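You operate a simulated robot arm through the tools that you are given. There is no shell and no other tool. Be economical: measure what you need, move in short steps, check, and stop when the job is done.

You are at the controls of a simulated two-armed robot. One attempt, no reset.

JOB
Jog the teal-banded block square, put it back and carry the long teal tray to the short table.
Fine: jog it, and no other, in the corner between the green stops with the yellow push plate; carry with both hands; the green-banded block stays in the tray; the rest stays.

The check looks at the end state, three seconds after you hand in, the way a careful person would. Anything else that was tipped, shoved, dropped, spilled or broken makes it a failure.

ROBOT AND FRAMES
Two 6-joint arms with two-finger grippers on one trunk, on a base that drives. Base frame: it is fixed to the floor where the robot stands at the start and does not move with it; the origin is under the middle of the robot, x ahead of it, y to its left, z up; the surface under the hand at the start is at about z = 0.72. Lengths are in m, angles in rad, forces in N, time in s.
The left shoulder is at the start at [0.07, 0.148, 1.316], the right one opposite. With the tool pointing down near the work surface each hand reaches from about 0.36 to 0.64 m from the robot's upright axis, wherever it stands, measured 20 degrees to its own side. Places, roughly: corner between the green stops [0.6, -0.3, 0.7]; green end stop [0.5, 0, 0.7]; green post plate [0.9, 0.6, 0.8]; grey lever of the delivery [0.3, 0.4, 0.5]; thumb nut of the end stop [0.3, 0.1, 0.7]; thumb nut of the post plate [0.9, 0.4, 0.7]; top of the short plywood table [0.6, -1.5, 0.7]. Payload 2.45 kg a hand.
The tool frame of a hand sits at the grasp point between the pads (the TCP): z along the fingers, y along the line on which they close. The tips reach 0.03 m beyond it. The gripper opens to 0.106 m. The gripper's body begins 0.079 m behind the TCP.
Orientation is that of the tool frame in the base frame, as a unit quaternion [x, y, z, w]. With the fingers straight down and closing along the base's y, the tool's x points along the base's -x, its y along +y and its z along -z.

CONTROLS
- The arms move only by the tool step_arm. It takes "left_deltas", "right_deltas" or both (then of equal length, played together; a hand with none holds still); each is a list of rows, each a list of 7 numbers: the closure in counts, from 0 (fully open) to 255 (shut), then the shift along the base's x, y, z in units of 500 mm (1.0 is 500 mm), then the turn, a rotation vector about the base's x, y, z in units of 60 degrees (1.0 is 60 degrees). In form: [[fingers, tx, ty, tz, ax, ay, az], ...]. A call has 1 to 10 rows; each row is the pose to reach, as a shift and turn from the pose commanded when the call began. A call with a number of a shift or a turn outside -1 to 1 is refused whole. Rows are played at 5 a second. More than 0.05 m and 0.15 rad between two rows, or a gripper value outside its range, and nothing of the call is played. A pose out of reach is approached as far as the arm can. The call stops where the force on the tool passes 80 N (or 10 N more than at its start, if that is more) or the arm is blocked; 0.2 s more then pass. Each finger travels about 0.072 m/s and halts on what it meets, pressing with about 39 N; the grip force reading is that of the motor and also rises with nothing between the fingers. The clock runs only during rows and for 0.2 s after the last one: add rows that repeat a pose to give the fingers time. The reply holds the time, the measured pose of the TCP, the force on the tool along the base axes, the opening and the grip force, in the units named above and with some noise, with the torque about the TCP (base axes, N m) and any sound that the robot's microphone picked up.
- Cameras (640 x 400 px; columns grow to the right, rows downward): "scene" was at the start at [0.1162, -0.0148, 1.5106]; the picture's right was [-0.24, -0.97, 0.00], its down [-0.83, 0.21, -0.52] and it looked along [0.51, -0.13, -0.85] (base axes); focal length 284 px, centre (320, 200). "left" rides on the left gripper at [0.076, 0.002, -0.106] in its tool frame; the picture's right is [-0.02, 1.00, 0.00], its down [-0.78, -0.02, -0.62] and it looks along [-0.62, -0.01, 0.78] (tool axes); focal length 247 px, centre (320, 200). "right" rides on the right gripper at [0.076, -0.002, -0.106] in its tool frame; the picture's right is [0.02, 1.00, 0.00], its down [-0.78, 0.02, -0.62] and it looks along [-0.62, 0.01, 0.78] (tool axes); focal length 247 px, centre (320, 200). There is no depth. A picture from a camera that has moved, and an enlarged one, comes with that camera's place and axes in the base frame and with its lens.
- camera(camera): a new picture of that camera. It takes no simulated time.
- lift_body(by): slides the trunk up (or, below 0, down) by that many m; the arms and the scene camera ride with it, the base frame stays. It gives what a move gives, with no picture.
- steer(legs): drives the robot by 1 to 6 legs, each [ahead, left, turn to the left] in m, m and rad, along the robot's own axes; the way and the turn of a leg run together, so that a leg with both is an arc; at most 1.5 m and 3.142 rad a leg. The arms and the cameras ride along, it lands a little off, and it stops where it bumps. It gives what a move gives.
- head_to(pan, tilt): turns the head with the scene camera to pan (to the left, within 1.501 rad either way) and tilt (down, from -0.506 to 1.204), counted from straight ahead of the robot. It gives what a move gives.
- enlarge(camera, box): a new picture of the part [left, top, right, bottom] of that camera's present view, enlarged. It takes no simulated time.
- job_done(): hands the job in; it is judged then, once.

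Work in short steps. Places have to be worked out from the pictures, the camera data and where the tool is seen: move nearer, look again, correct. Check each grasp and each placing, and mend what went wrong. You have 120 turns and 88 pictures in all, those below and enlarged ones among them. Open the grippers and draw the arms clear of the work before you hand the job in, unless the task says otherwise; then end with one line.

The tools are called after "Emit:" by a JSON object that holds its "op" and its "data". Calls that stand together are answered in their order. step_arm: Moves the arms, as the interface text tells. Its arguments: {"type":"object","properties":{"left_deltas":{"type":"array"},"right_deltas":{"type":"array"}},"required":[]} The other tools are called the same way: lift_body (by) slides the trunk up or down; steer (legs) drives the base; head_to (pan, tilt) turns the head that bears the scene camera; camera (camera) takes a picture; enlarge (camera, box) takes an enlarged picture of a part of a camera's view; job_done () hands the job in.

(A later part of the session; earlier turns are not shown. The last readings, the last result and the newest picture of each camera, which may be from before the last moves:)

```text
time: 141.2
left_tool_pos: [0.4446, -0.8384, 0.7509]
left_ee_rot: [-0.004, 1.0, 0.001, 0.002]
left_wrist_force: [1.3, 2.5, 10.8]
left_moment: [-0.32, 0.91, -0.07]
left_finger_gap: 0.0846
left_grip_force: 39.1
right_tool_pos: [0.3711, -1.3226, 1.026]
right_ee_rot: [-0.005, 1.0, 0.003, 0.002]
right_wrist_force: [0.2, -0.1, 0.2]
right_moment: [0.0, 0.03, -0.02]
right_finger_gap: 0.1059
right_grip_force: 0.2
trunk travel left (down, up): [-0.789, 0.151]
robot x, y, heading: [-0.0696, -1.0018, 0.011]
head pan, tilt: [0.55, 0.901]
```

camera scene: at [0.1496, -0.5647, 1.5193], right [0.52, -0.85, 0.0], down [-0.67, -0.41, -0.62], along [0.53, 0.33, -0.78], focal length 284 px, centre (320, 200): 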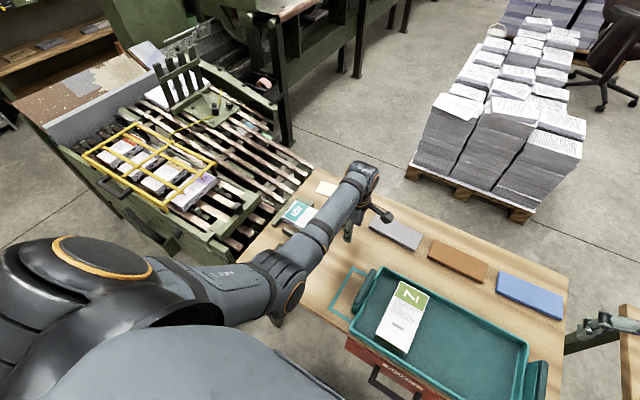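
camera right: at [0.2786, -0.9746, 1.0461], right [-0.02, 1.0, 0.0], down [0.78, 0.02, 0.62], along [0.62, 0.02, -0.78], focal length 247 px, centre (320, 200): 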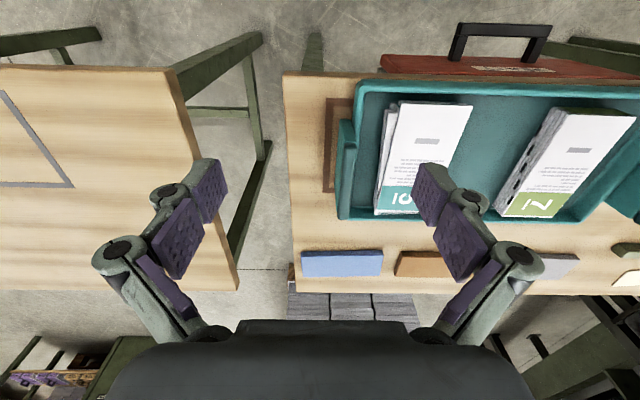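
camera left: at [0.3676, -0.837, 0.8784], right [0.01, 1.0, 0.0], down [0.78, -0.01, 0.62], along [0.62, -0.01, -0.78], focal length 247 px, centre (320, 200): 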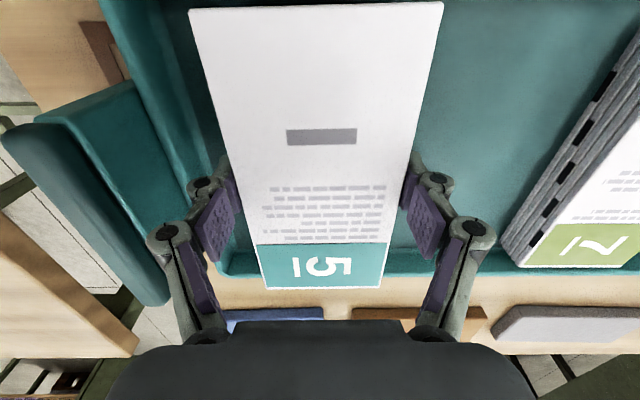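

Contact is at the block's near end (moment 0.9), maybe on the tray's near fillet. I lift 4 mm, shift +5 mm in x, and lower again.

Emit:
{"op": "step_arm", "data": {"left_deltas": [[255, 0, 0, 0.01, 0, 0, 0], [255, 0.01, 0, 0.01, 0, 0, 0], [255, 0.01, 0, 0.004, 0, 0, 0], [255, 0.01, 0, 0, 0, 0, 0], [255, 0.01, 0, 0, 0, 0, 0]]}}

```text
time: 142.4
left_tool_pos: [0.4494, -0.8374, 0.7517]
left_ee_rot: [-0.004, 1.0, 0.0, 0.002]
left_wrist_force: [1.4, 0.6, 12.7]
left_moment: [-0.24, 0.54, -0.04]
left_finger_gap: 0.0842
left_grip_force: 39.0
right_tool_pos: [0.3728, -1.3223, 1.0276]
right_ee_rot: [-0.006, 1.0, 0.003, 0.002]
right_wrist_force: [0.1, -0.1, 0.8]
right_moment: [0.01, -0.01, 0.01]
right_finger_gap: 0.1062
right_grip_force: 0.2
trunk travel left (down, up): [-0.789, 0.151]
robot x, y, heading: [-0.075, -1.0016, 0.005]
head pan, tilt: [0.55, 0.901]
```

Seated at the same height with less moment — fine. Release slowly and rise.

Emit:
{"op": "step_arm", "data": {"left_deltas": [[50, 0, 0, 0.006, 0, 0, 0], [40, 0, 0, 0.006, 0, 0, 0], [15, 0, 0, 0.006, 0, 0, 0], [10, 0, 0, 0.006, 0, 0, 0], [10, 0, 0, 0.04, 0, 0, 0], [10, 0, 0, 0.1, 0, 0, 0], [10, 0, 0, 0.18, 0, 0, 0], [10, 0.03, 0, 0.25, 0, 0, 0]]}}

Emit:
{"op": "camera", "data": {"camera": "left"}}

```text
time: 144.2
left_tool_pos: [0.4639, -0.839, 0.8753]
left_ee_rot: [-0.004, 1.0, 0.0, 0.0]
left_wrist_force: [0.1, -0.4, 0.2]
left_moment: [-0.01, 0.01, 0.0]
left_finger_gap: 0.102
left_grip_force: 0.1
right_tool_pos: [0.3732, -1.3221, 1.0253]
right_ee_rot: [-0.005, 1.0, 0.003, 0.001]
right_wrist_force: [1.4, 1.5, 0.1]
right_moment: [0.0, 0.06, -0.01]
right_finger_gap: 0.106
right_grip_force: 0.1
trunk travel left (down, up): [-0.789, 0.151]
robot x, y, heading: [-0.0704, -1.004, 0.011]
head pan, tilt: [0.55, 0.901]
```

```text
23 pictures are left
camera left: at [0.3877, -0.8386, 0.9795], right [0.01, 1.0, 0.0], down [0.78, -0.01, 0.62], along [0.62, -0.01, -0.78], focal length 247 px, centre (320, 200)
```

left: 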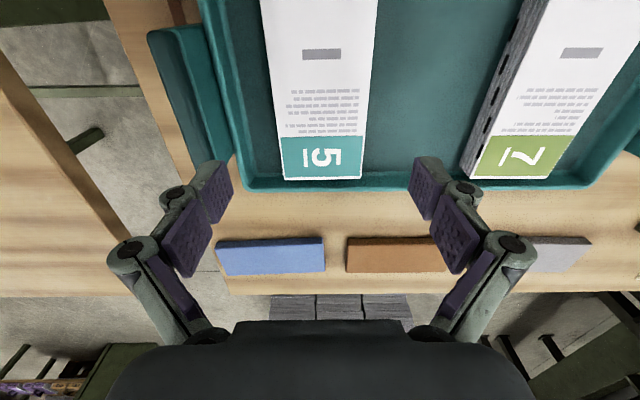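

Block is back square in the tray. Now the tray: because the right arm only works outward, I'll stand turned ~16° left so the right handle is at (0.40, −0.30) and the left at (0.53, 0.13) in the robot's axes. Raise the left hand, then drive there.

Emit:
{"op": "step_arm", "data": {"left_deltas": [[0, 0, 0, 0.06, 0, 0, 0], [0, 0, 0, 0.12, 0, 0, 0], [0, 0, 0, 0.15, 0, 0, 0]]}}

Emit:
{"op": "steer", "data": {"legs": [[0, 0.237, 0], [0.055, 0, 0], [0, 0, 0.27]]}}

Emit:
{"op": "head_to", "data": {"pan": -0.28, "tilt": 0.95}}

Emit:
{"op": "camera", "data": {"camera": "scene"}}

```text
time: 145.1
left_tool_pos: [0.4639, -0.8386, 0.9484]
left_ee_rot: [-0.004, 1.0, 0.001, 0.0]
left_wrist_force: [0.1, 0.0, -1.1]
left_moment: [-0.03, 0.0, -0.02]
left_finger_gap: 0.1058
left_grip_force: 0.1
right_tool_pos: [0.3733, -1.323, 1.0253]
right_ee_rot: [-0.005, 1.0, 0.003, 0.002]
right_wrist_force: [0.6, -0.2, 0.2]
right_moment: [-0.03, 0.05, 0.0]
right_finger_gap: 0.1061
right_grip_force: 0.1
trunk travel left (down, up): [-0.789, 0.151]
robot x, y, heading: [-0.0726, -1.0053, 0.013]
head pan, tilt: [0.55, 0.901]
```

```text
time: 148.3
left_tool_pos: [0.4537, -0.4644, 0.9474]
left_ee_rot: [-0.139, 0.99, 0.001, 0.001]
left_wrist_force: [0.5, 0.3, -0.1]
left_moment: [-0.01, 0.0, 0.01]
left_finger_gap: 0.106
left_grip_force: 0.0
right_tool_pos: [0.4964, -0.9553, 1.0252]
right_ee_rot: [-0.141, 0.99, 0.003, 0.0]
right_wrist_force: [1.0, -0.5, 0.1]
right_moment: [-0.03, -0.01, -0.03]
right_finger_gap: 0.106
right_grip_force: 0.0
trunk travel left (down, up): [-0.789, 0.151]
robot x, y, heading: [-0.0189, -0.7656, 0.279]
head pan, tilt: [0.55, 0.901]
```

```text
time: 149.4
left_tool_pos: [0.4522, -0.4639, 0.9485]
left_ee_rot: [-0.139, 0.99, 0.001, 0.0]
left_wrist_force: [-0.3, -0.4, -0.3]
left_moment: [0.0, -0.01, 0.01]
left_finger_gap: 0.1059
left_grip_force: 0.1
right_tool_pos: [0.4958, -0.9552, 1.0251]
right_ee_rot: [-0.141, 0.99, 0.004, 0.0]
right_wrist_force: [0.4, 0.4, -0.4]
right_moment: [-0.02, 0.01, 0.05]
right_finger_gap: 0.106
right_grip_force: 0.0
trunk travel left (down, up): [-0.789, 0.151]
robot x, y, heading: [-0.0159, -0.7641, 0.28]
head pan, tilt: [-0.279, 0.949]
```

```text
22 pictures are left
camera scene: at [0.1027, -0.7493, 1.5157], right [0.0, -1.0, 0.0], down [-0.81, 0.0, -0.58], along [0.58, 0.0, -0.81], focal length 284 px, centre (320, 200)
```

scene: 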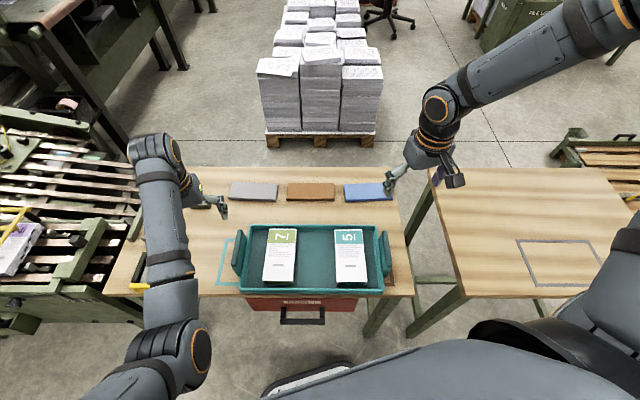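

Hands are roughly above the handles. I enlarge to measure the handle bars.

Emit:
{"op": "enlarge", "data": {"camera": "scene", "box": [210, 210, 410, 310]}}

Emit:
{"op": "camera", "data": {"camera": "left"}}

Emit:
{"op": "camera", "data": {"camera": "right"}}

```text
3.20 times, centred on (310, 260) of scene
camera zoom: at [0.1027, -0.7493, 1.5157], right [0.0, -1.0, 0.0], down [-0.81, 0.0, -0.58], along [0.58, 0.0, -0.81], focal length 909 px, centre (352, 8)
```

zoom: 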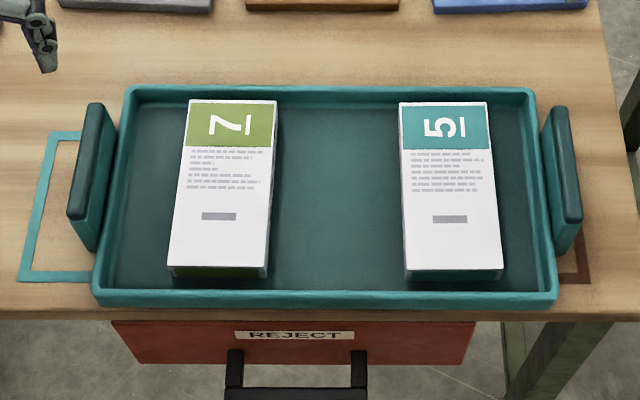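

```text
20 pictures are left
camera left: at [0.3782, -0.4847, 1.0536], right [-0.26, 0.97, 0.0], down [0.76, 0.2, 0.62], along [0.6, 0.16, -0.78], focal length 247 px, centre (320, 200)
```

left: 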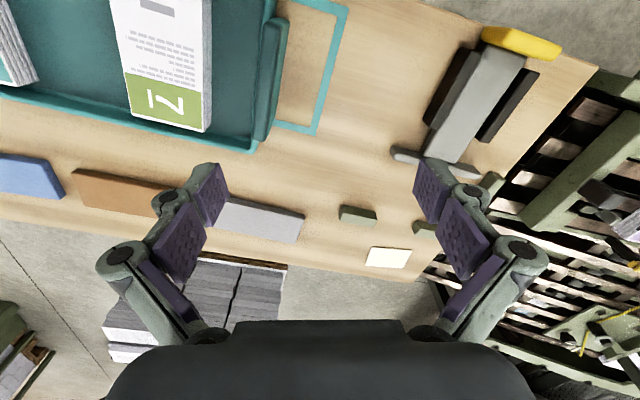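

```text
19 pictures are left
camera right: at [0.422, -0.9794, 1.1315], right [-0.3, 0.95, 0.01], down [0.75, 0.23, 0.62], along [0.59, 0.19, -0.78], focal length 247 px, centre (320, 200)
```

right: 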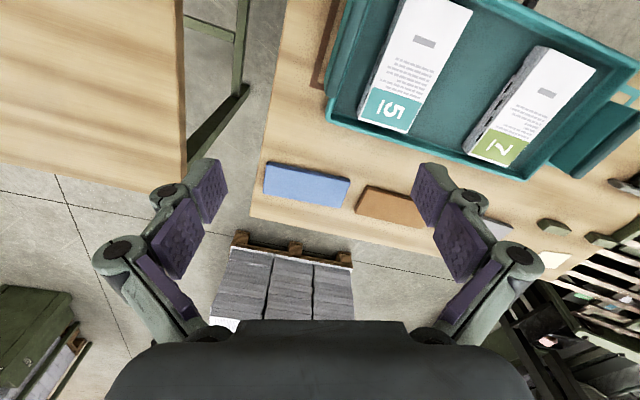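

Bars: +y one centre ≈(0.462, −0.520), −y one ≈(0.462, −0.937), 0.029 thick, top ≈0.785. I back off 5 cm, then align both hands above the bars with yaw square to the tray and half-closed fingers.

Emit:
{"op": "steer", "data": {"legs": [[-0.047, -0.008, 0]]}}

Emit:
{"op": "step_arm", "data": {"left_deltas": [[60, 0.03, -0.02, 0, 0, 0, -0.1], [120, 0.06, -0.04, 0, 0, 0, -0.2], [120, 0.09, -0.06, 0, 0, 0, -0.267], [120, 0.106, -0.07, 0, 0, 0, -0.267], [120, 0.106, -0.07, 0, 0, 0, -0.267], [120, 0.106, -0.07, 0, 0, 0, -0.267]], "right_deltas": [[60, 0.006, 0.02, 0, 0, 0, -0.1], [120, 0.012, 0.04, 0, 0, 0, -0.2], [120, 0.016, 0.06, -0.02, 0, 0, -0.267], [120, 0.018, 0.078, -0.04, 0, 0, -0.267], [120, 0.018, 0.078, -0.06, 0, 0, -0.267], [120, 0.018, 0.078, -0.06, 0, 0, -0.267]]}}

```text
time: 150.3
left_tool_pos: [0.4145, -0.482, 0.9453]
left_ee_rot: [-0.139, 0.99, 0.001, -0.002]
left_wrist_force: [0.5, 0.8, -0.1]
left_moment: [0.01, 0.03, 0.02]
left_finger_gap: 0.106
left_grip_force: 0.0
right_tool_pos: [0.4577, -0.9734, 1.0221]
right_ee_rot: [-0.141, 0.99, 0.002, -0.001]
right_wrist_force: [0.9, -0.2, 1.0]
right_moment: [-0.02, 0.03, 0.0]
right_finger_gap: 0.1056
right_grip_force: 0.0
trunk travel left (down, up): [-0.789, 0.151]
robot x, y, heading: [-0.0609, -0.7902, 0.281]
head pan, tilt: [-0.279, 0.949]
```

```text
time: 151.7
left_tool_pos: [0.463, -0.5191, 0.949]
left_ee_rot: [0.0, 1.0, 0.001, 0.001]
left_wrist_force: [0.2, 0.6, 0.7]
left_moment: [0.01, -0.01, 0.0]
left_finger_gap: 0.0562
left_grip_force: 0.0
right_tool_pos: [0.4462, -0.9767, 1.0046]
right_ee_rot: [-0.001, 1.0, 0.003, 0.002]
right_wrist_force: [-0.3, -0.2, -0.5]
right_moment: [0.0, 0.01, 0.0]
right_finger_gap: 0.0559
right_grip_force: 0.1
right hand out of reach, approached as far as the arm can: row 1, 2, 3, 4, 5, 6
trunk travel left (down, up): [-0.789, 0.151]
robot x, y, heading: [-0.0629, -0.7866, 0.282]
head pan, tilt: [-0.279, 0.949]
```

I moved the wrong way — the right handle must be nearer the robot. I drive ahead 9.5 cm and realign both hands.

Emit:
{"op": "steer", "data": {"legs": [[0.095, 0, 0]]}}

Emit:
{"op": "step_arm", "data": {"left_deltas": [[120, -0.06, -0.02, 0, 0, 0, 0], [120, -0.12, -0.04, 0, 0, 0, 0], [120, -0.182, -0.054, 0, 0, 0, 0], [120, -0.182, -0.054, 0, 0, 0, 0], [120, -0.182, -0.054, 0, 0, 0, 0]], "right_deltas": [[120, -0.05, 0.01, 0, 0, 0, 0], [120, -0.1, 0.02, 0, 0, 0, 0], [120, -0.148, 0.027, -0.02, 0, 0, 0], [120, -0.148, 0.027, -0.04, 0, 0, 0], [120, -0.148, 0.027, -0.04, 0, 0, 0]]}}

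```text
time: 152.8
left_tool_pos: [0.5512, -0.4934, 0.9484]
left_ee_rot: [0.0, 1.0, 0.001, 0.001]
left_wrist_force: [-0.1, 0.7, 0.4]
left_moment: [0.02, -0.02, -0.02]
left_finger_gap: 0.056
left_grip_force: 0.1
right_tool_pos: [0.5358, -0.9505, 1.0039]
right_ee_rot: [-0.001, 1.0, 0.003, 0.002]
right_wrist_force: [-0.7, -1.4, -0.1]
right_moment: [-0.01, 0.0, -0.02]
right_finger_gap: 0.0561
right_grip_force: 0.0
trunk travel left (down, up): [-0.789, 0.151]
robot x, y, heading: [0.0305, -0.7571, 0.283]
head pan, tilt: [-0.279, 0.949]
```

```text
time: 153.8
left_tool_pos: [0.4987, -0.435, 1.0102]
left_ee_rot: [-0.026, 0.994, 0.09, 0.059]
left_wrist_force: [0.6, 0.4, -0.7]
left_moment: [-0.01, 0.02, -0.02]
left_finger_gap: 0.056
left_grip_force: 0.1
right_tool_pos: [0.4622, -0.9355, 0.9921]
right_ee_rot: [-0.002, 1.0, 0.004, 0.002]
right_wrist_force: [-0.6, -1.4, 0.1]
right_moment: [0.0, 0.02, -0.01]
right_finger_gap: 0.056
right_grip_force: 0.0
trunk travel left (down, up): [-0.789, 0.151]
robot x, y, heading: [0.0305, -0.7562, 0.283]
head pan, tilt: [-0.279, 0.949]
stopped in row 4 (left hand): the arm was blocked; the commanded pose is now the measured one
```

The right is fine now, but the left is too close. I turn a bit further (heading 0.40) so the left handle is farther ahead, then realign.

Emit:
{"op": "steer", "data": {"legs": [[-0.04, -0.025, 0], [0, 0, 0.117]]}}

Emit:
{"op": "step_arm", "data": {"left_deltas": [[120, 0.02, -0.04, 0, -0.06, 0.04, -0.05], [120, 0.04, -0.08, -0.02, -0.12, 0.08, -0.1], [120, 0.06, -0.14, -0.06, -0.172, 0.113, -0.162], [120, 0.072, -0.2, -0.1, -0.172, 0.113, -0.162], [120, 0.072, -0.206, -0.12, -0.172, 0.113, -0.162], [120, 0.072, -0.206, -0.12, -0.172, 0.113, -0.162]], "right_deltas": [[120, 0.01, -0.01, 0, 0, 0, -0.06], [120, 0.02, -0.02, 0, 0, 0, -0.112], [120, 0.028, -0.036, -0.02, 0, 0, -0.112], [120, 0.028, -0.036, -0.04, 0, 0, -0.112], [120, 0.028, -0.036, -0.06, 0, 0, -0.112], [120, 0.028, -0.036, -0.06, 0, 0, -0.112]]}}

```text
time: 155.2
left_tool_pos: [0.4279, -0.4176, 1.0083]
left_ee_rot: [-0.085, 0.991, 0.093, 0.052]
left_wrist_force: [-0.8, 0.0, 0.0]
left_moment: [0.0, 0.0, -0.03]
left_finger_gap: 0.056
left_grip_force: 0.0
right_tool_pos: [0.4515, -0.9173, 0.9914]
right_ee_rot: [-0.06, 0.998, 0.003, 0.001]
right_wrist_force: [0.8, 1.0, 0.9]
right_moment: [0.02, 0.01, 0.0]
right_finger_gap: 0.0562
right_grip_force: 0.1
trunk travel left (down, up): [-0.789, 0.151]
robot x, y, heading: [-0.0013, -0.7949, 0.399]
head pan, tilt: [-0.279, 0.949]
```

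```text
time: 156.8
left_tool_pos: [0.4508, -0.4453, 0.9533]
left_ee_rot: [-0.031, 0.997, 0.066, -0.012]
left_wrist_force: [-0.3, -0.5, 0.0]
left_moment: [0.02, -0.03, 0.01]
left_finger_gap: 0.0561
left_grip_force: 0.0
left hand out of reach, approached as far as the arm can: row 1, 2
right_tool_pos: [0.463, -0.9363, 0.9618]
right_ee_rot: [-0.002, 1.0, 0.003, 0.002]
right_wrist_force: [0.5, 1.2, -0.3]
right_moment: [0.03, -0.02, 0.03]
right_finger_gap: 0.0562
right_grip_force: 0.0
trunk travel left (down, up): [-0.789, 0.151]
robot x, y, heading: [-0.004, -0.794, 0.396]
head pan, tilt: [-0.279, 0.949]
stopped in row 6 (left hand): the arm was blocked; the commanded pose is now the measured one
```

Right hand is right on. The left got jammed in a tilted posture; I move it outward while straightening, then come in again lower.

Emit:
{"op": "step_arm", "data": {"left_deltas": [[120, 0.06, 0.04, 0, -0.06, -0.01, -0.03], [120, 0.1, 0.06, -0.02, -0.126, -0.023, -0.059], [120, 0.1, 0.06, -0.06, -0.126, -0.023, -0.059], [120, 0.1, 0.06, -0.1, -0.126, -0.023, -0.059], [120, 0.1, 0.0, -0.1, -0.126, -0.023, -0.059], [120, 0.08, -0.06, -0.1, -0.126, -0.023, -0.059], [120, 0.06, -0.12, -0.1, -0.126, -0.023, -0.059], [120, 0.04, -0.15, -0.1, -0.126, -0.023, -0.059], [120, 0.024, -0.15, -0.1, -0.126, -0.023, -0.059]]}}

```text
time: 159.0
left_tool_pos: [0.4562, -0.4508, 0.9078]
left_ee_rot: [-0.027, 0.998, 0.055, -0.004]
left_wrist_force: [0.5, -0.1, 1.0]
left_moment: [0.0, 0.0, 0.01]
left_finger_gap: 0.0562
left_grip_force: 0.0
right_tool_pos: [0.4641, -0.9369, 0.962]
right_ee_rot: [-0.002, 1.0, 0.004, 0.002]
right_wrist_force: [-0.4, -0.7, -0.1]
right_moment: [0.01, 0.04, 0.0]
right_finger_gap: 0.0564
right_grip_force: 0.1
trunk travel left (down, up): [-0.789, 0.151]
robot x, y, heading: [0.0035, -0.7941, 0.4]
head pan, tilt: [-0.279, 0.949]
stopped in row 9 (left hand): the arm was blocked; the commanded pose is now the measured one
```

The left can't come that far inward. Rather fix the right arm's posture: I stretch the right arm far outward to let its elbow pass through straight, then see if it comes back elbow-down.

Emit:
{"op": "step_arm", "data": {"right_deltas": [[0, 0.07, -0.06, 0, 0, 0, 0], [0, 0.14, -0.12, 0, 0, 0, 0], [0, 0.21, -0.18, 0, 0, 0, 0], [0, 0.28, -0.24, 0, 0, 0, 0], [0, 0.35, -0.3, 0, 0, 0, 0], [0, 0.42, -0.36, 0, 0, 0, 0], [0, 0.49, -0.42, 0, 0, 0, 0], [0, 0.56, -0.48, 0, 0, 0, 0], [0, 0.6, -0.5, 0, 0, 0, 0], [0, 0.6, -0.5, 0, 0, 0, 0]]}}

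Emit:
{"op": "head_to", "data": {"pan": -0.9, "tilt": 0.35}}

Emit:
{"op": "camera", "data": {"camera": "scene"}}

```text
time: 161.2
left_tool_pos: [0.4562, -0.4524, 0.907]
left_ee_rot: [-0.026, 0.998, 0.053, -0.005]
left_wrist_force: [-0.4, 0.3, 1.0]
left_moment: [0.02, -0.01, 0.01]
left_finger_gap: 0.0562
left_grip_force: 0.1
right_tool_pos: [0.6947, -1.1577, 1.0018]
right_ee_rot: [-0.002, 1.0, 0.004, 0.004]
right_wrist_force: [-0.3, -0.9, -0.1]
right_moment: [-0.01, 0.02, -0.04]
right_finger_gap: 0.1059
right_grip_force: 0.0
right hand out of reach, approached as far as the arm can: row 7, 8, 9, 10
trunk travel left (down, up): [-0.789, 0.151]
robot x, y, heading: [-0.0024, -0.7971, 0.401]
head pan, tilt: [-0.279, 0.949]
```

```text
time: 162.2
left_tool_pos: [0.4558, -0.4518, 0.9072]
left_ee_rot: [-0.026, 0.998, 0.054, -0.005]
left_wrist_force: [0.7, -0.2, 0.2]
left_moment: [-0.01, -0.02, 0.01]
left_finger_gap: 0.0561
left_grip_force: 0.2
right_tool_pos: [0.6944, -1.1571, 1.0016]
right_ee_rot: [-0.002, 1.0, 0.003, 0.003]
right_wrist_force: [0.4, 0.2, 0.7]
right_moment: [-0.01, 0.01, -0.01]
right_finger_gap: 0.106
right_grip_force: 0.0
trunk travel left (down, up): [-0.789, 0.151]
robot x, y, heading: [-0.0033, -0.7993, 0.401]
head pan, tilt: [-0.901, 0.351]
```

```text
18 pictures are left
camera scene: at [0.1272, -0.8173, 1.5668], right [-0.48, -0.88, 0.0], down [-0.3, 0.17, -0.94], along [0.82, -0.45, -0.34], focal length 284 px, centre (320, 200)
```

scene: 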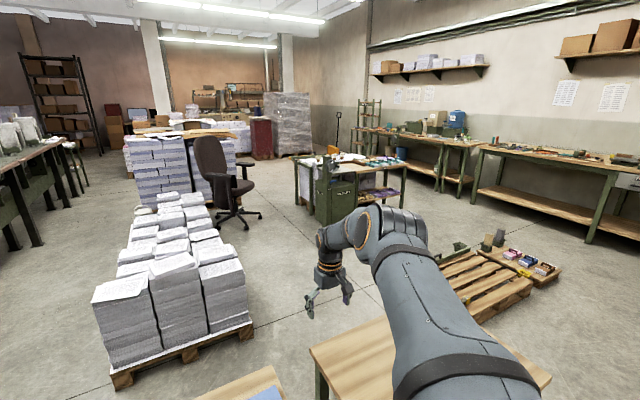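

The arm is nearly straight now. I swing the hand inward on a wide radius to test whether the forbidden zone persists.

Emit:
{"op": "step_arm", "data": {"right_deltas": [[120, 0, 0.08, -0.02, 0, 0, 0], [120, 0, 0.16, -0.04, 0, 0, 0], [120, 0, 0.24, -0.06, 0, 0, 0], [120, -0.01, 0.32, -0.08, 0, 0, 0], [120, -0.02, 0.4, -0.1, 0, 0, 0], [120, -0.03, 0.48, -0.1, 0, 0, 0], [120, -0.05, 0.56, -0.1, 0, 0, 0], [120, -0.07, 0.64, -0.1, 0, 0, 0], [120, -0.09, 0.72, -0.1, 0, 0, 0], [120, -0.1, 0.8, -0.1, 0, 0, 0]]}}

```text
time: 164.4
left_tool_pos: [0.4585, -0.4517, 0.9071]
left_ee_rot: [-0.026, 0.998, 0.053, -0.006]
left_wrist_force: [0.1, 0.2, -0.3]
left_moment: [-0.02, 0.02, 0.02]
left_finger_gap: 0.0561
left_grip_force: 0.1
right_tool_pos: [0.5842, -0.9474, 0.9836]
right_ee_rot: [-0.002, 1.0, 0.004, 0.001]
right_wrist_force: [-0.2, -0.3, -0.8]
right_moment: [-0.01, 0.04, 0.02]
right_finger_gap: 0.0559
right_grip_force: 0.1
right hand out of reach, approached as far as the arm can: row 3, 4, 5, 6, 7, 8, 9, 10
trunk travel left (down, up): [-0.789, 0.151]
robot x, y, heading: [0.0013, -0.7907, 0.399]
head pan, tilt: [-0.901, 0.351]
```

The right's limit is a hard joint limit. Combining both limits, a stance with heading ≈0.46 gives right (0.41, −0.315) and left (0.59, 0.06) — I try that, approaching the left from outside.

Emit:
{"op": "steer", "data": {"legs": [[-0.06, -0.025, 0], [0, 0, 0.062]]}}

Emit:
{"op": "step_arm", "data": {"left_deltas": [[120, 0.06, 0.04, 0.02, -0.04, 0, -0.04], [120, 0.13, 0.08, 0.04, -0.08, -0.011, -0.08], [120, 0.14, 0.088, 0.04, -0.101, -0.011, -0.109], [120, 0.14, 0.03, 0.04, -0.101, -0.011, -0.109], [120, 0.14, -0.04, 0.04, -0.101, -0.011, -0.109], [120, 0.138, -0.108, 0.04, -0.101, -0.011, -0.109], [120, 0.138, -0.108, 0.04, -0.101, -0.011, -0.109]], "right_deltas": [[120, -0.03, 0, 0, 0, 0, -0.03], [120, -0.06, 0, 0, 0, 0, -0.059], [120, -0.1, 0.01, -0.02, 0, 0, -0.059], [120, -0.14, 0.03, -0.04, 0, 0, -0.059], [120, -0.168, 0.042, -0.04, 0, 0, -0.059], [120, -0.168, 0.042, -0.04, 0, 0, -0.059], [120, -0.168, 0.042, -0.04, 0, 0, -0.059]]}}

```text
time: 165.8
left_tool_pos: [0.3886, -0.47, 0.9071]
left_ee_rot: [-0.056, 0.997, 0.054, -0.007]
left_wrist_force: [1.4, 0.2, 0.8]
left_moment: [-0.03, 0.01, 0.04]
left_finger_gap: 0.0559
left_grip_force: 0.0
right_tool_pos: [0.5452, -0.9555, 0.9841]
right_ee_rot: [-0.033, 0.999, 0.006, 0.001]
right_wrist_force: [0.0, -0.5, -0.6]
right_moment: [0.01, 0.01, 0.01]
right_finger_gap: 0.0563
right_grip_force: 0.1
trunk travel left (down, up): [-0.789, 0.151]
robot x, y, heading: [-0.0479, -0.8439, 0.459]
head pan, tilt: [-0.901, 0.351]
```

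```text
time: 167.4
left_tool_pos: [0.4587, -0.5247, 0.9264]
left_ee_rot: [0.001, 1.0, 0.001, 0.0]
left_wrist_force: [0.4, 0.1, 0.3]
left_moment: [-0.04, 0.01, 0.01]
left_finger_gap: 0.0563
left_grip_force: 0.1
right_tool_pos: [0.4579, -0.9378, 0.9656]
right_ee_rot: [-0.002, 1.0, 0.006, 0.003]
right_wrist_force: [0.4, -0.2, 1.2]
right_moment: [0.0, -0.01, 0.0]
right_finger_gap: 0.0561
right_grip_force: 0.0
right hand out of reach, approached as far as the arm can: row 5, 6, 7
trunk travel left (down, up): [-0.789, 0.151]
robot x, y, heading: [-0.047, -0.8439, 0.46]
head pan, tilt: [-0.901, 0.351]
```

Both hands are now above the bars. I raise the left 3.5 cm to match, then lower everything by the trunk 0.12 m and check with the wrist cameras.

Emit:
{"op": "step_arm", "data": {"left_deltas": [[120, 0, 0.004, 0.035, 0, 0, 0], [120, 0, 0.008, 0.075, 0, 0, 0], [120, 0, 0.008, 0.075, 0, 0, 0]]}}

Emit:
{"op": "lift_body", "data": {"by": -0.12}}

Emit:
{"op": "camera", "data": {"camera": "left"}}

Emit:
{"op": "camera", "data": {"camera": "right"}}

```text
time: 168.2
left_tool_pos: [0.4585, -0.5193, 0.9633]
left_ee_rot: [0.001, 1.0, 0.0, 0.0]
left_wrist_force: [0.3, -0.2, -0.3]
left_moment: [0.02, -0.02, 0.0]
left_finger_gap: 0.0559
left_grip_force: 0.0
right_tool_pos: [0.4583, -0.9376, 0.966]
right_ee_rot: [-0.001, 1.0, 0.007, 0.003]
right_wrist_force: [0.1, 0.1, -0.6]
right_moment: [-0.01, -0.02, 0.0]
right_finger_gap: 0.056
right_grip_force: 0.0
trunk travel left (down, up): [-0.789, 0.151]
robot x, y, heading: [-0.046, -0.8398, 0.461]
head pan, tilt: [-0.901, 0.351]
```

```text
time: 169.7
left_tool_pos: [0.458, -0.5202, 0.8444]
left_ee_rot: [0.0, 1.0, 0.001, 0.0]
left_wrist_force: [-0.2, 0.7, 0.6]
left_moment: [-0.01, 0.06, -0.01]
left_finger_gap: 0.0558
left_grip_force: 0.0
right_tool_pos: [0.4598, -0.9376, 0.8459]
right_ee_rot: [-0.001, 1.0, 0.006, 0.003]
right_wrist_force: [0.5, 0.8, -0.3]
right_moment: [-0.03, 0.0, 0.01]
right_finger_gap: 0.056
right_grip_force: 0.0
trunk travel left (down, up): [-0.669, 0.271]
robot x, y, heading: [-0.048, -0.8414, 0.465]
head pan, tilt: [-0.901, 0.351]
```

```text
17 pictures are left
camera left: at [0.3815, -0.5182, 0.9496], right [0.02, 1.0, 0.0], down [0.78, -0.02, 0.62], along [0.62, -0.01, -0.78], focal length 247 px, centre (320, 200)
```

left: 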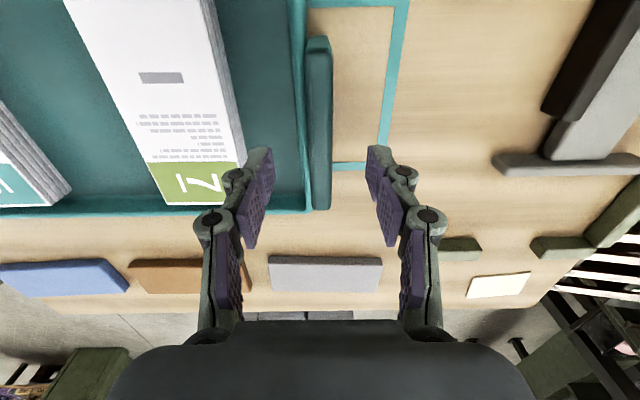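

```text
16 pictures are left
camera right: at [0.3823, -0.9427, 0.9524], right [-0.02, 1.0, 0.01], down [0.78, 0.01, 0.63], along [0.63, 0.02, -0.78], focal length 247 px, centre (320, 200)
```

right: 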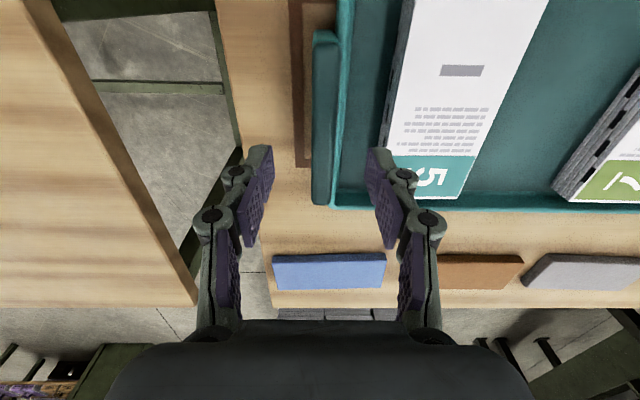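

Both bars are centred between the fingers (centres y −0.520 and −0.937). I lower the trunk 5 cm and read the forces.

Emit:
{"op": "lift_body", "data": {"by": -0.045}}

Emit:
{"op": "camera", "data": {"camera": "left"}}

```text
time: 170.6
left_tool_pos: [0.4594, -0.5192, 0.7993]
left_ee_rot: [0.0, 1.0, 0.001, 0.001]
left_wrist_force: [-0.3, 0.4, -0.2]
left_moment: [-0.04, -0.02, -0.02]
left_finger_gap: 0.0559
left_grip_force: 0.2
right_tool_pos: [0.4598, -0.9384, 0.8012]
right_ee_rot: [-0.002, 1.0, 0.006, 0.002]
right_wrist_force: [0.4, -0.5, 0.4]
right_moment: [0.01, 0.03, 0.02]
right_finger_gap: 0.0562
right_grip_force: 0.1
trunk travel left (down, up): [-0.624, 0.316]
robot x, y, heading: [-0.0501, -0.8436, 0.461]
head pan, tilt: [-0.901, 0.351]
```

```text
15 pictures are left
camera left: at [0.3814, -0.5183, 0.9046], right [0.02, 1.0, 0.0], down [0.78, -0.02, 0.62], along [0.62, -0.01, -0.78], focal length 247 px, centre (320, 200)
```

left: 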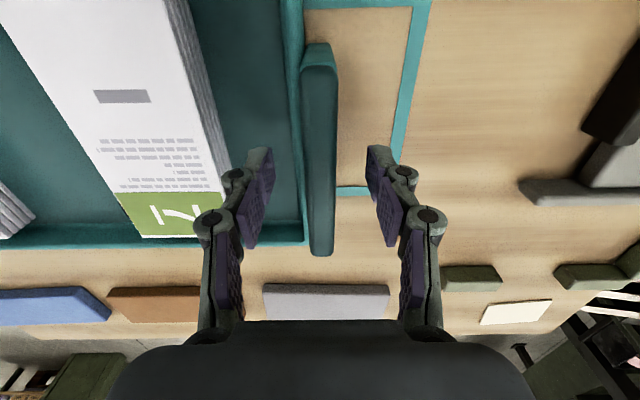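

Parallax gives bar top z≈0.81 and rim ≈0.775, so I raise 2.3 cm to keep the tips above the rim, then close both grippers.

Emit:
{"op": "lift_body", "data": {"by": 0.023}}

Emit:
{"op": "step_arm", "data": {"left_deltas": [[150, 0, 0, 0, 0, 0, 0], [180, 0, 0, 0, 0, 0, 0], [255, 0, 0, 0, 0, 0, 0], [255, 0, 0, 0, 0, 0, 0], [255, 0, 0, 0, 0, 0, 0]], "right_deltas": [[150, 0, 0, 0, 0, 0, 0], [180, 0, 0, 0, 0, 0, 0], [255, 0, 0, 0, 0, 0, 0], [255, 0, 0, 0, 0, 0, 0], [255, 0, 0, 0, 0, 0, 0]]}}

Emit:
{"op": "camera", "data": {"camera": "left"}}

Emit:
{"op": "camera", "data": {"camera": "right"}}

```text
time: 171.3
left_tool_pos: [0.4576, -0.5188, 0.8215]
left_ee_rot: [0.001, 1.0, 0.002, -0.001]
left_wrist_force: [-0.3, -0.2, -0.9]
left_moment: [-0.05, 0.04, -0.04]
left_finger_gap: 0.056
left_grip_force: 0.0
right_tool_pos: [0.4605, -0.9383, 0.8241]
right_ee_rot: [-0.001, 1.0, 0.006, 0.003]
right_wrist_force: [0.6, -0.5, 0.2]
right_moment: [0.05, 0.0, 0.04]
right_finger_gap: 0.056
right_grip_force: 0.0
trunk travel left (down, up): [-0.647, 0.293]
robot x, y, heading: [-0.0472, -0.8408, 0.465]
head pan, tilt: [-0.901, 0.351]
```

```text
time: 172.5
left_tool_pos: [0.4581, -0.5207, 0.8214]
left_ee_rot: [0.0, 1.0, -0.002, 0.0]
left_wrist_force: [-0.4, -15.0, 3.8]
left_moment: [-0.42, 0.14, -0.05]
left_finger_gap: 0.0155
left_grip_force: 39.4
right_tool_pos: [0.4609, -0.938, 0.8243]
right_ee_rot: [-0.001, 1.0, 0.007, 0.003]
right_wrist_force: [-0.1, 19.3, 0.2]
right_moment: [0.42, 0.05, -0.34]
right_finger_gap: 0.0157
right_grip_force: 39.4
trunk travel left (down, up): [-0.647, 0.293]
robot x, y, heading: [-0.0457, -0.8392, 0.464]
head pan, tilt: [-0.901, 0.351]
```

```text
14 pictures are left
camera left: at [0.3818, -0.5188, 0.9273], right [0.02, 1.0, 0.0], down [0.78, -0.02, 0.62], along [0.62, -0.02, -0.78], focal length 247 px, centre (320, 200)
```

left: 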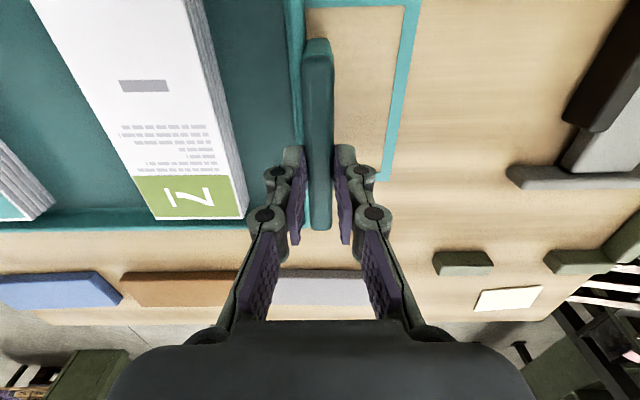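

```text
13 pictures are left
camera right: at [0.3827, -0.942, 0.9302], right [-0.02, 1.0, 0.01], down [0.78, 0.01, 0.63], along [0.63, 0.03, -0.78], focal length 247 px, centre (320, 200)
```

right: 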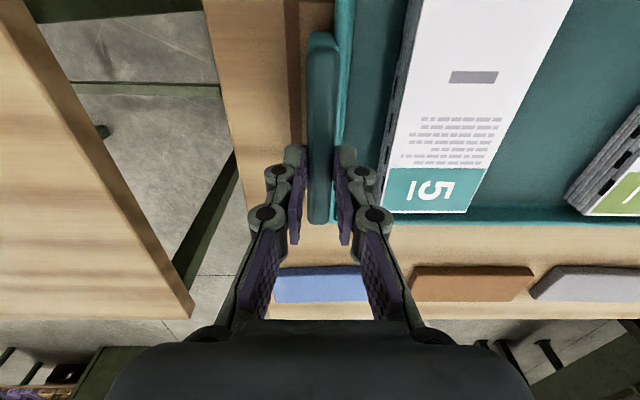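

Both bars are gripped (0.0155). I relieve the internal pull (≈±17 N) by moving the hands 3 mm toward each other, then lift 2 cm with the trunk.

Emit:
{"op": "step_arm", "data": {"left_deltas": [[255, 0, -0.006, 0, 0, 0, 0], [255, 0, -0.006, 0, 0, 0, 0]], "right_deltas": [[255, 0, 0.006, 0, 0, 0, 0], [255, 0, 0.006, 0, 0, 0, 0]]}}

Emit:
{"op": "lift_body", "data": {"by": 0.02}}

```text
time: 173.1
left_tool_pos: [0.4584, -0.5213, 0.821]
left_ee_rot: [0.001, 1.0, 0.001, -0.001]
left_wrist_force: [-2.0, -4.5, 1.9]
left_moment: [-0.14, -0.15, -0.22]
left_finger_gap: 0.0155
left_grip_force: 39.1
right_tool_pos: [0.46, -0.9388, 0.8241]
right_ee_rot: [-0.002, 1.0, 0.005, 0.002]
right_wrist_force: [3.0, 7.7, 0.2]
right_moment: [0.13, -0.77, -0.39]
right_finger_gap: 0.0156
right_grip_force: 38.7
trunk travel left (down, up): [-0.647, 0.293]
robot x, y, heading: [-0.0469, -0.8441, 0.46]
head pan, tilt: [-0.901, 0.351]
```

```text
time: 173.8
left_tool_pos: [0.459, -0.521, 0.8403]
left_ee_rot: [0.0, 1.0, 0.002, -0.001]
left_wrist_force: [-1.6, 1.6, -5.6]
left_moment: [0.04, 0.55, -0.25]
left_finger_gap: 0.0155
left_grip_force: 38.9
right_tool_pos: [0.4603, -0.9388, 0.8443]
right_ee_rot: [-0.001, 1.0, 0.005, 0.002]
right_wrist_force: [1.6, -1.2, -5.1]
right_moment: [-0.09, -0.59, -0.44]
right_finger_gap: 0.0156
right_grip_force: 38.9
trunk travel left (down, up): [-0.667, 0.273]
robot x, y, heading: [-0.0473, -0.8418, 0.459]
head pan, tilt: [-0.901, 0.351]
```

Lifted: about 5 N per hand. Raise 8 cm more and look.

Emit:
{"op": "lift_body", "data": {"by": 0.09}}

Emit:
{"op": "head_to", "data": {"pan": -0.75, "tilt": 0.8}}

Emit:
{"op": "camera", "data": {"camera": "scene"}}

```text
time: 175.0
left_tool_pos: [0.4591, -0.5207, 0.9314]
left_ee_rot: [0.0, 1.0, 0.001, -0.001]
left_wrist_force: [-2.1, 9.9, -5.3]
left_moment: [0.26, 0.32, -0.28]
left_finger_gap: 0.0154
left_grip_force: 38.7
right_tool_pos: [0.4611, -0.9381, 0.9329]
right_ee_rot: [-0.001, 1.0, 0.006, 0.001]
right_wrist_force: [1.7, -10.9, -6.1]
right_moment: [-0.33, -0.31, -0.45]
right_finger_gap: 0.0156
right_grip_force: 38.9
trunk travel left (down, up): [-0.757, 0.183]
robot x, y, heading: [-0.0438, -0.8393, 0.46]
head pan, tilt: [-0.901, 0.351]
```

```text
time: 175.9
left_tool_pos: [0.4593, -0.5219, 0.932]
left_ee_rot: [0.0, 1.0, 0.001, -0.001]
left_wrist_force: [-1.2, 15.4, -5.1]
left_moment: [0.4, -0.09, -0.23]
left_finger_gap: 0.0155
left_grip_force: 38.6
right_tool_pos: [0.4616, -0.9384, 0.9336]
right_ee_rot: [-0.002, 1.0, 0.006, 0.001]
right_wrist_force: [1.8, -15.2, -5.3]
right_moment: [-0.47, 0.04, -0.46]
right_finger_gap: 0.0157
right_grip_force: 39.1
trunk travel left (down, up): [-0.757, 0.183]
robot x, y, heading: [-0.0448, -0.8421, 0.459]
head pan, tilt: [-0.75, 0.799]
```

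```text
12 pictures are left
camera scene: at [0.077, -0.839, 1.4952], right [-0.29, -0.96, 0.0], down [-0.69, 0.2, -0.7], along [0.67, -0.2, -0.72], focal length 284 px, centre (320, 200)
```

scene: 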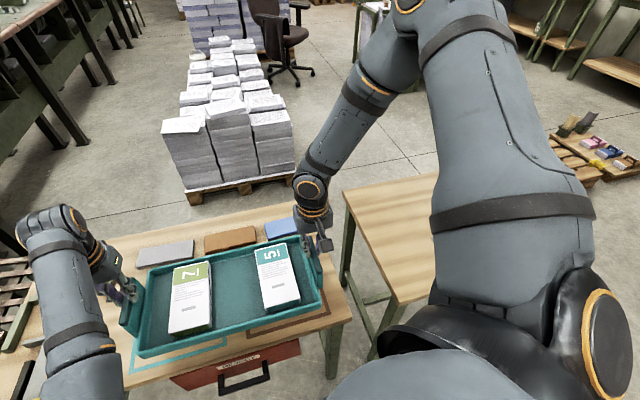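

The tray is level in both hands. I drive along world −y by 0.735 m (and +5 cm in x) to bring it over the short table.

Emit:
{"op": "steer", "data": {"legs": [[-0.1405, -0.3405, 0], [-0.1405, -0.3405, 0]]}}

Emit:
{"op": "head_to", "data": {"pan": -0.46, "tilt": 0.9}}

Emit:
{"op": "camera", "data": {"camera": "scene"}}

```text
time: 180.2
left_tool_pos: [0.5088, -1.2443, 0.9311]
left_ee_rot: [-0.002, 1.0, 0.001, -0.001]
left_wrist_force: [-1.8, 21.9, -4.9]
left_moment: [0.55, 0.04, -0.2]
left_finger_gap: 0.0155
left_grip_force: 38.9
right_tool_pos: [0.5131, -1.6606, 0.9339]
right_ee_rot: [-0.004, 1.0, 0.005, 0.001]
right_wrist_force: [2.4, -22.2, -6.1]
right_moment: [-0.63, -0.09, -0.42]
right_finger_gap: 0.0157
right_grip_force: 39.1
trunk travel left (down, up): [-0.757, 0.183]
robot x, y, heading: [0.0027, -1.5655, 0.466]
head pan, tilt: [-0.75, 0.799]
```

```text
time: 180.9
left_tool_pos: [0.5087, -1.2446, 0.9317]
left_ee_rot: [-0.002, 1.0, 0.002, -0.003]
left_wrist_force: [-1.3, 1.5, -4.5]
left_moment: [0.02, -0.24, -0.2]
left_finger_gap: 0.0158
left_grip_force: 38.8
right_tool_pos: [0.5131, -1.6614, 0.9332]
right_ee_rot: [-0.006, 1.0, 0.006, 0.003]
right_wrist_force: [0.9, -1.5, -6.2]
right_moment: [-0.08, 0.24, -0.43]
right_finger_gap: 0.0155
right_grip_force: 38.9
trunk travel left (down, up): [-0.757, 0.183]
robot x, y, heading: [0.0051, -1.5664, 0.47]
head pan, tilt: [-0.461, 0.901]
```

```text
11 pictures are left
camera scene: at [0.1267, -1.5419, 1.4872], right [0.0, -1.0, 0.0], down [-0.78, 0.0, -0.62], along [0.62, 0.0, -0.78], focal length 284 px, centre (320, 200)
```

scene: 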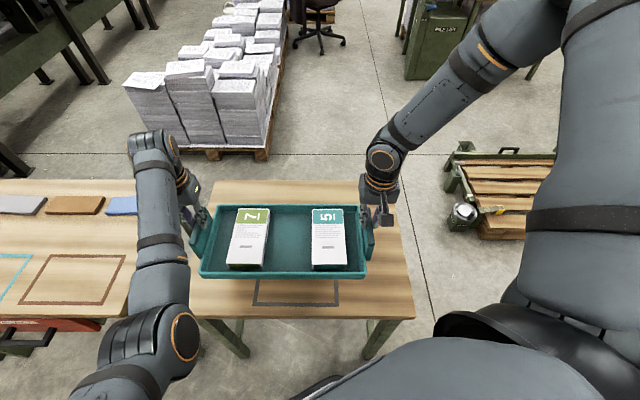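

Over the short table (y −1.80…−1.20, near edge x≈0.385). I shift 5 cm farther in and 4 cm to −y for margin, then lower 9 cm by the trunk.

Emit:
{"op": "steer", "data": {"legs": [[0.0265, -0.058, 0]]}}

Emit:
{"op": "lift_body", "data": {"by": -0.09}}

Emit:
{"op": "camera", "data": {"camera": "scene"}}

```text
time: 181.9
left_tool_pos: [0.5555, -1.2827, 0.9312]
left_ee_rot: [-0.003, 1.0, 0.001, 0.001]
left_wrist_force: [-2.0, 2.6, -4.8]
left_moment: [-0.03, 0.17, -0.17]
left_finger_gap: 0.0153
left_grip_force: 39.0
right_tool_pos: [0.5582, -1.6992, 0.9354]
right_ee_rot: [-0.004, 1.0, 0.005, 0.004]
right_wrist_force: [1.2, -0.6, -5.1]
right_moment: [-0.07, -0.25, -0.41]
right_finger_gap: 0.0155
right_grip_force: 39.1
trunk travel left (down, up): [-0.757, 0.183]
robot x, y, heading: [0.0543, -1.6049, 0.467]
head pan, tilt: [-0.461, 0.901]
```

```text
time: 183.2
left_tool_pos: [0.5569, -1.2837, 0.8416]
left_ee_rot: [-0.003, 1.0, 0.002, -0.002]
left_wrist_force: [-0.9, 0.9, -4.7]
left_moment: [0.0, -0.02, -0.18]
left_finger_gap: 0.0156
left_grip_force: 38.7
right_tool_pos: [0.5615, -1.7003, 0.8438]
right_ee_rot: [-0.004, 1.0, 0.006, 0.002]
right_wrist_force: [0.4, -0.7, -5.6]
right_moment: [-0.08, -0.05, -0.36]
right_finger_gap: 0.0155
right_grip_force: 39.1
trunk travel left (down, up): [-0.667, 0.273]
robot x, y, heading: [0.053, -1.6029, 0.462]
head pan, tilt: [-0.461, 0.901]
```

```text
10 pictures are left
camera scene: at [0.1759, -1.5812, 1.3972], right [0.01, -1.0, 0.0], down [-0.78, -0.01, -0.62], along [0.62, 0.0, -0.78], focal length 284 px, centre (320, 200)
```

scene: 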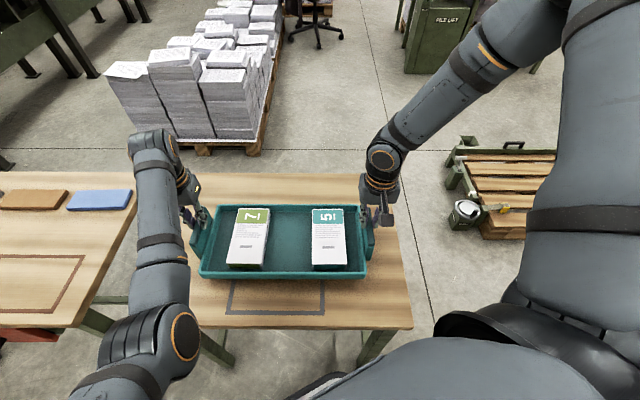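

Well inside the table. Lower on in small steps.

Emit:
{"op": "lift_body", "data": {"by": -0.014}}

Emit:
{"op": "lift_body", "data": {"by": -0.006}}

```text
time: 183.8
left_tool_pos: [0.5581, -1.2833, 0.8268]
left_ee_rot: [-0.003, 1.0, 0.002, -0.002]
left_wrist_force: [-0.9, 0.3, -4.4]
left_moment: [0.0, 0.22, -0.22]
left_finger_gap: 0.0157
left_grip_force: 39.3
right_tool_pos: [0.5613, -1.7014, 0.8289]
right_ee_rot: [-0.005, 1.0, 0.005, 0.001]
right_wrist_force: [1.1, -0.7, -6.4]
right_moment: [-0.06, -0.25, -0.37]
right_finger_gap: 0.0154
right_grip_force: 39.1
trunk travel left (down, up): [-0.653, 0.287]
robot x, y, heading: [0.0545, -1.6056, 0.465]
head pan, tilt: [-0.461, 0.901]
```

```text
time: 184.4
left_tool_pos: [0.5572, -1.2842, 0.8215]
left_ee_rot: [-0.004, 1.0, 0.002, -0.001]
left_wrist_force: [-1.4, 0.5, -2.9]
left_moment: [0.02, 0.2, -0.18]
left_finger_gap: 0.0157
left_grip_force: 38.7
right_tool_pos: [0.5619, -1.701, 0.8236]
right_ee_rot: [-0.005, 1.0, 0.005, 0.003]
right_wrist_force: [3.1, -0.2, 4.6]
right_moment: [-0.05, 1.1, -0.34]
right_finger_gap: 0.0157
right_grip_force: 39.1
trunk travel left (down, up): [-0.647, 0.293]
robot x, y, heading: [0.0536, -1.609, 0.468]
head pan, tilt: [-0.461, 0.901]
```

Right end touches; 2 mm more for the left, then open both hands.

Emit:
{"op": "lift_body", "data": {"by": -0.002}}

Emit:
{"op": "step_arm", "data": {"left_deltas": [[200, 0, 0, 0, 0, 0, 0], [170, 0, 0, 0, 0, 0, 0], [130, 0, 0, 0, 0, 0, 0], [120, 0, 0, 0, 0, 0, 0], [120, 0, 0, 0, 0, 0, 0]], "right_deltas": [[200, 0, 0, 0, 0, 0, 0], [170, 0, 0, 0, 0, 0, 0], [130, 0, 0, 0, 0, 0, 0], [120, 0, 0, 0, 0, 0, 0], [120, 0, 0, 0, 0, 0, 0]]}}

```text
time: 184.9
left_tool_pos: [0.5566, -1.2832, 0.822]
left_ee_rot: [-0.003, 1.0, 0.002, 0.001]
left_wrist_force: [4.1, 2.2, 4.2]
left_moment: [0.07, 0.86, -0.12]
left_finger_gap: 0.0155
left_grip_force: 39.2
right_tool_pos: [0.5618, -1.6998, 0.8236]
right_ee_rot: [-0.005, 1.0, 0.007, 0.004]
right_wrist_force: [5.9, -2.4, 22.7]
right_moment: [-0.14, 0.49, -0.3]
right_finger_gap: 0.0156
right_grip_force: 39.4
trunk travel left (down, up): [-0.645, 0.295]
robot x, y, heading: [0.0537, -1.6088, 0.467]
head pan, tilt: [-0.461, 0.901]
```

```text
time: 186.1
left_tool_pos: [0.556, -1.2846, 0.82]
left_ee_rot: [-0.004, 1.0, 0.002, -0.002]
left_wrist_force: [-0.8, 0.3, -1.3]
left_moment: [0.0, 0.0, 0.02]
left_finger_gap: 0.0562
left_grip_force: 0.0
right_tool_pos: [0.5603, -1.7006, 0.8211]
right_ee_rot: [-0.004, 1.0, 0.006, 0.002]
right_wrist_force: [-0.2, 0.4, -0.2]
right_moment: [-0.01, 0.04, 0.03]
right_finger_gap: 0.0563
right_grip_force: 0.0
trunk travel left (down, up): [-0.645, 0.295]
robot x, y, heading: [0.054, -1.6051, 0.467]
head pan, tilt: [-0.461, 0.901]
```

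Released. I raise the trunk so the hands clear vertically, then back the base off and open the grippers fully.

Emit:
{"op": "lift_body", "data": {"by": 0.2}}

Emit:
{"op": "steer", "data": {"legs": [[-0.3, 0, 0]]}}

Emit:
{"op": "step_arm", "data": {"left_deltas": [[0, 0, 0, 0, 0, 0, 0], [0, 0, 0, 0, 0, 0, 0], [0, 0, 0, 0, 0, 0, 0]], "right_deltas": [[0, 0, 0, 0, 0, 0, 0], [0, 0, 0, 0, 0, 0, 0], [0, 0, 0, 0, 0, 0, 0]]}}

Emit:
{"op": "camera", "data": {"camera": "scene"}}

```text
time: 188.2
left_tool_pos: [0.5569, -1.284, 1.0195]
left_ee_rot: [-0.003, 1.0, 0.003, -0.001]
left_wrist_force: [0.3, -0.4, 0.3]
left_moment: [-0.01, 0.01, -0.03]
left_finger_gap: 0.0559
left_grip_force: 0.0
right_tool_pos: [0.5598, -1.7008, 1.0227]
right_ee_rot: [-0.005, 1.0, 0.005, 0.003]
right_wrist_force: [-0.3, -0.5, 0.1]
right_moment: [0.02, 0.01, 0.0]
right_finger_gap: 0.0561
right_grip_force: 0.1
trunk travel left (down, up): [-0.845, 0.095]
robot x, y, heading: [0.0534, -1.6052, 0.469]
head pan, tilt: [-0.461, 0.901]
```

```text
time: 190.3
left_tool_pos: [0.286, -1.4197, 1.0195]
left_ee_rot: [-0.003, 1.0, 0.001, -0.002]
left_wrist_force: [0.7, -0.7, -0.4]
left_moment: [0.01, 0.04, -0.03]
left_finger_gap: 0.0562
left_grip_force: 0.2
right_tool_pos: [0.2917, -1.8382, 1.0203]
right_ee_rot: [-0.006, 1.0, 0.005, 0.001]
right_wrist_force: [0.7, -0.2, 0.7]
right_moment: [0.03, 0.0, 0.0]
right_finger_gap: 0.0564
right_grip_force: 0.1
trunk travel left (down, up): [-0.845, 0.095]
robot x, y, heading: [-0.2221, -1.7428, 0.467]
head pan, tilt: [-0.461, 0.901]
```

```text
time: 191.1
left_tool_pos: [0.2835, -1.4211, 1.0207]
left_ee_rot: [-0.004, 1.0, 0.002, 0.0]
left_wrist_force: [0.0, 0.3, 0.4]
left_moment: [0.0, -0.05, 0.0]
left_finger_gap: 0.1059
left_grip_force: 0.1
right_tool_pos: [0.2887, -1.8382, 1.0226]
right_ee_rot: [-0.005, 1.0, 0.006, 0.002]
right_wrist_force: [-1.0, 0.5, -0.1]
right_moment: [0.03, 0.01, 0.01]
right_finger_gap: 0.106
right_grip_force: 0.1
trunk travel left (down, up): [-0.845, 0.095]
robot x, y, heading: [-0.2167, -1.7448, 0.47]
head pan, tilt: [-0.461, 0.901]
```

```text
9 pictures are left
camera scene: at [-0.0984, -1.7187, 1.5754], right [0.01, -1.0, 0.0], down [-0.78, -0.01, -0.62], along [0.62, 0.0, -0.78], focal length 284 px, centre (320, 200)
```

scene: 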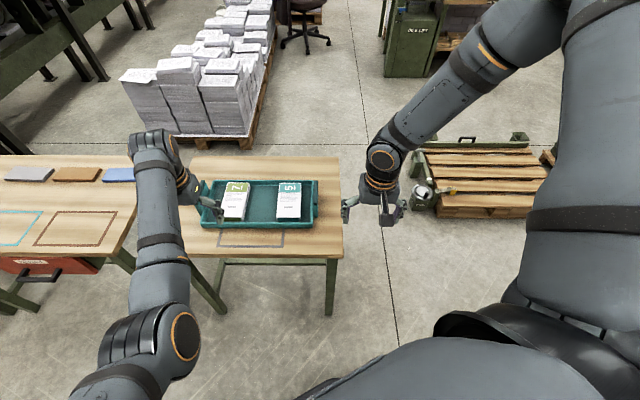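

Everything seems in place. I enlarge the tray once to check both blocks, and glance at the long table's corner.

Emit:
{"op": "enlarge", "data": {"camera": "scene", "box": [180, 150, 350, 260]}}

Emit:
{"op": "head_to", "data": {"pan": 0.3, "tilt": 0.6}}

Emit:
{"op": "camera", "data": {"camera": "scene"}}

```text
3.64 times, centred on (265, 205) of scene
camera zoom: at [-0.0984, -1.7187, 1.5754], right [0.01, -1.0, 0.0], down [-0.78, -0.01, -0.62], along [0.62, 0.0, -0.78], focal length 1033 px, centre (520, 182)
```

zoom: 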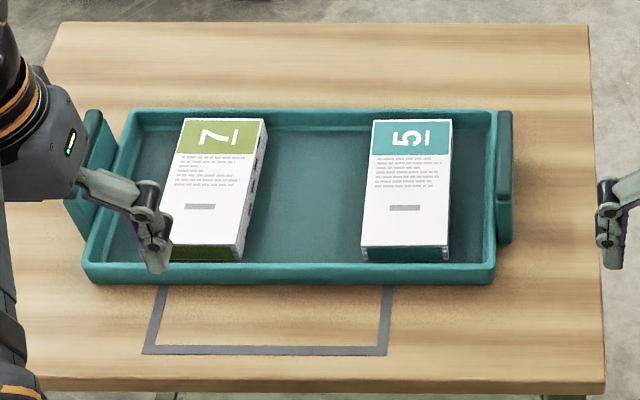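

```text
time: 192.2
left_tool_pos: [0.2839, -1.421, 1.0193]
left_ee_rot: [-0.004, 1.0, 0.001, -0.001]
left_wrist_force: [0.7, 0.9, -0.4]
left_moment: [0.0, -0.02, 0.03]
left_finger_gap: 0.1062
left_grip_force: 0.1
right_tool_pos: [0.2886, -1.8382, 1.0227]
right_ee_rot: [-0.005, 1.0, 0.006, 0.002]
right_wrist_force: [-0.4, -0.1, 0.0]
right_moment: [-0.01, -0.02, -0.03]
right_finger_gap: 0.1059
right_grip_force: 0.0
trunk travel left (down, up): [-0.845, 0.095]
robot x, y, heading: [-0.2177, -1.7433, 0.466]
head pan, tilt: [0.3, 0.6]
```

```text
7 pictures are left
camera scene: at [-0.1095, -1.6575, 1.6001], right [0.69, -0.72, 0.0], down [-0.41, -0.39, -0.82], along [0.59, 0.57, -0.57], focal length 284 px, centre (320, 200)
```

scene: 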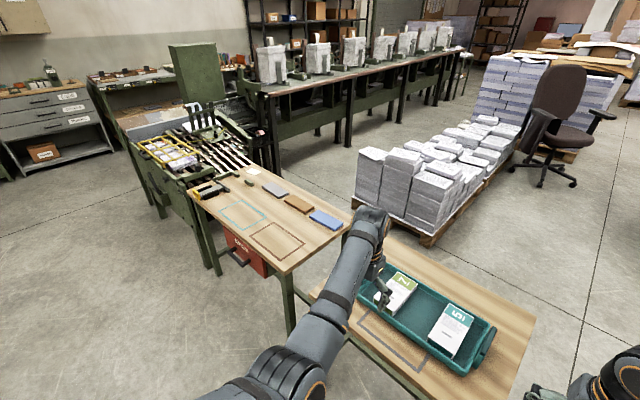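

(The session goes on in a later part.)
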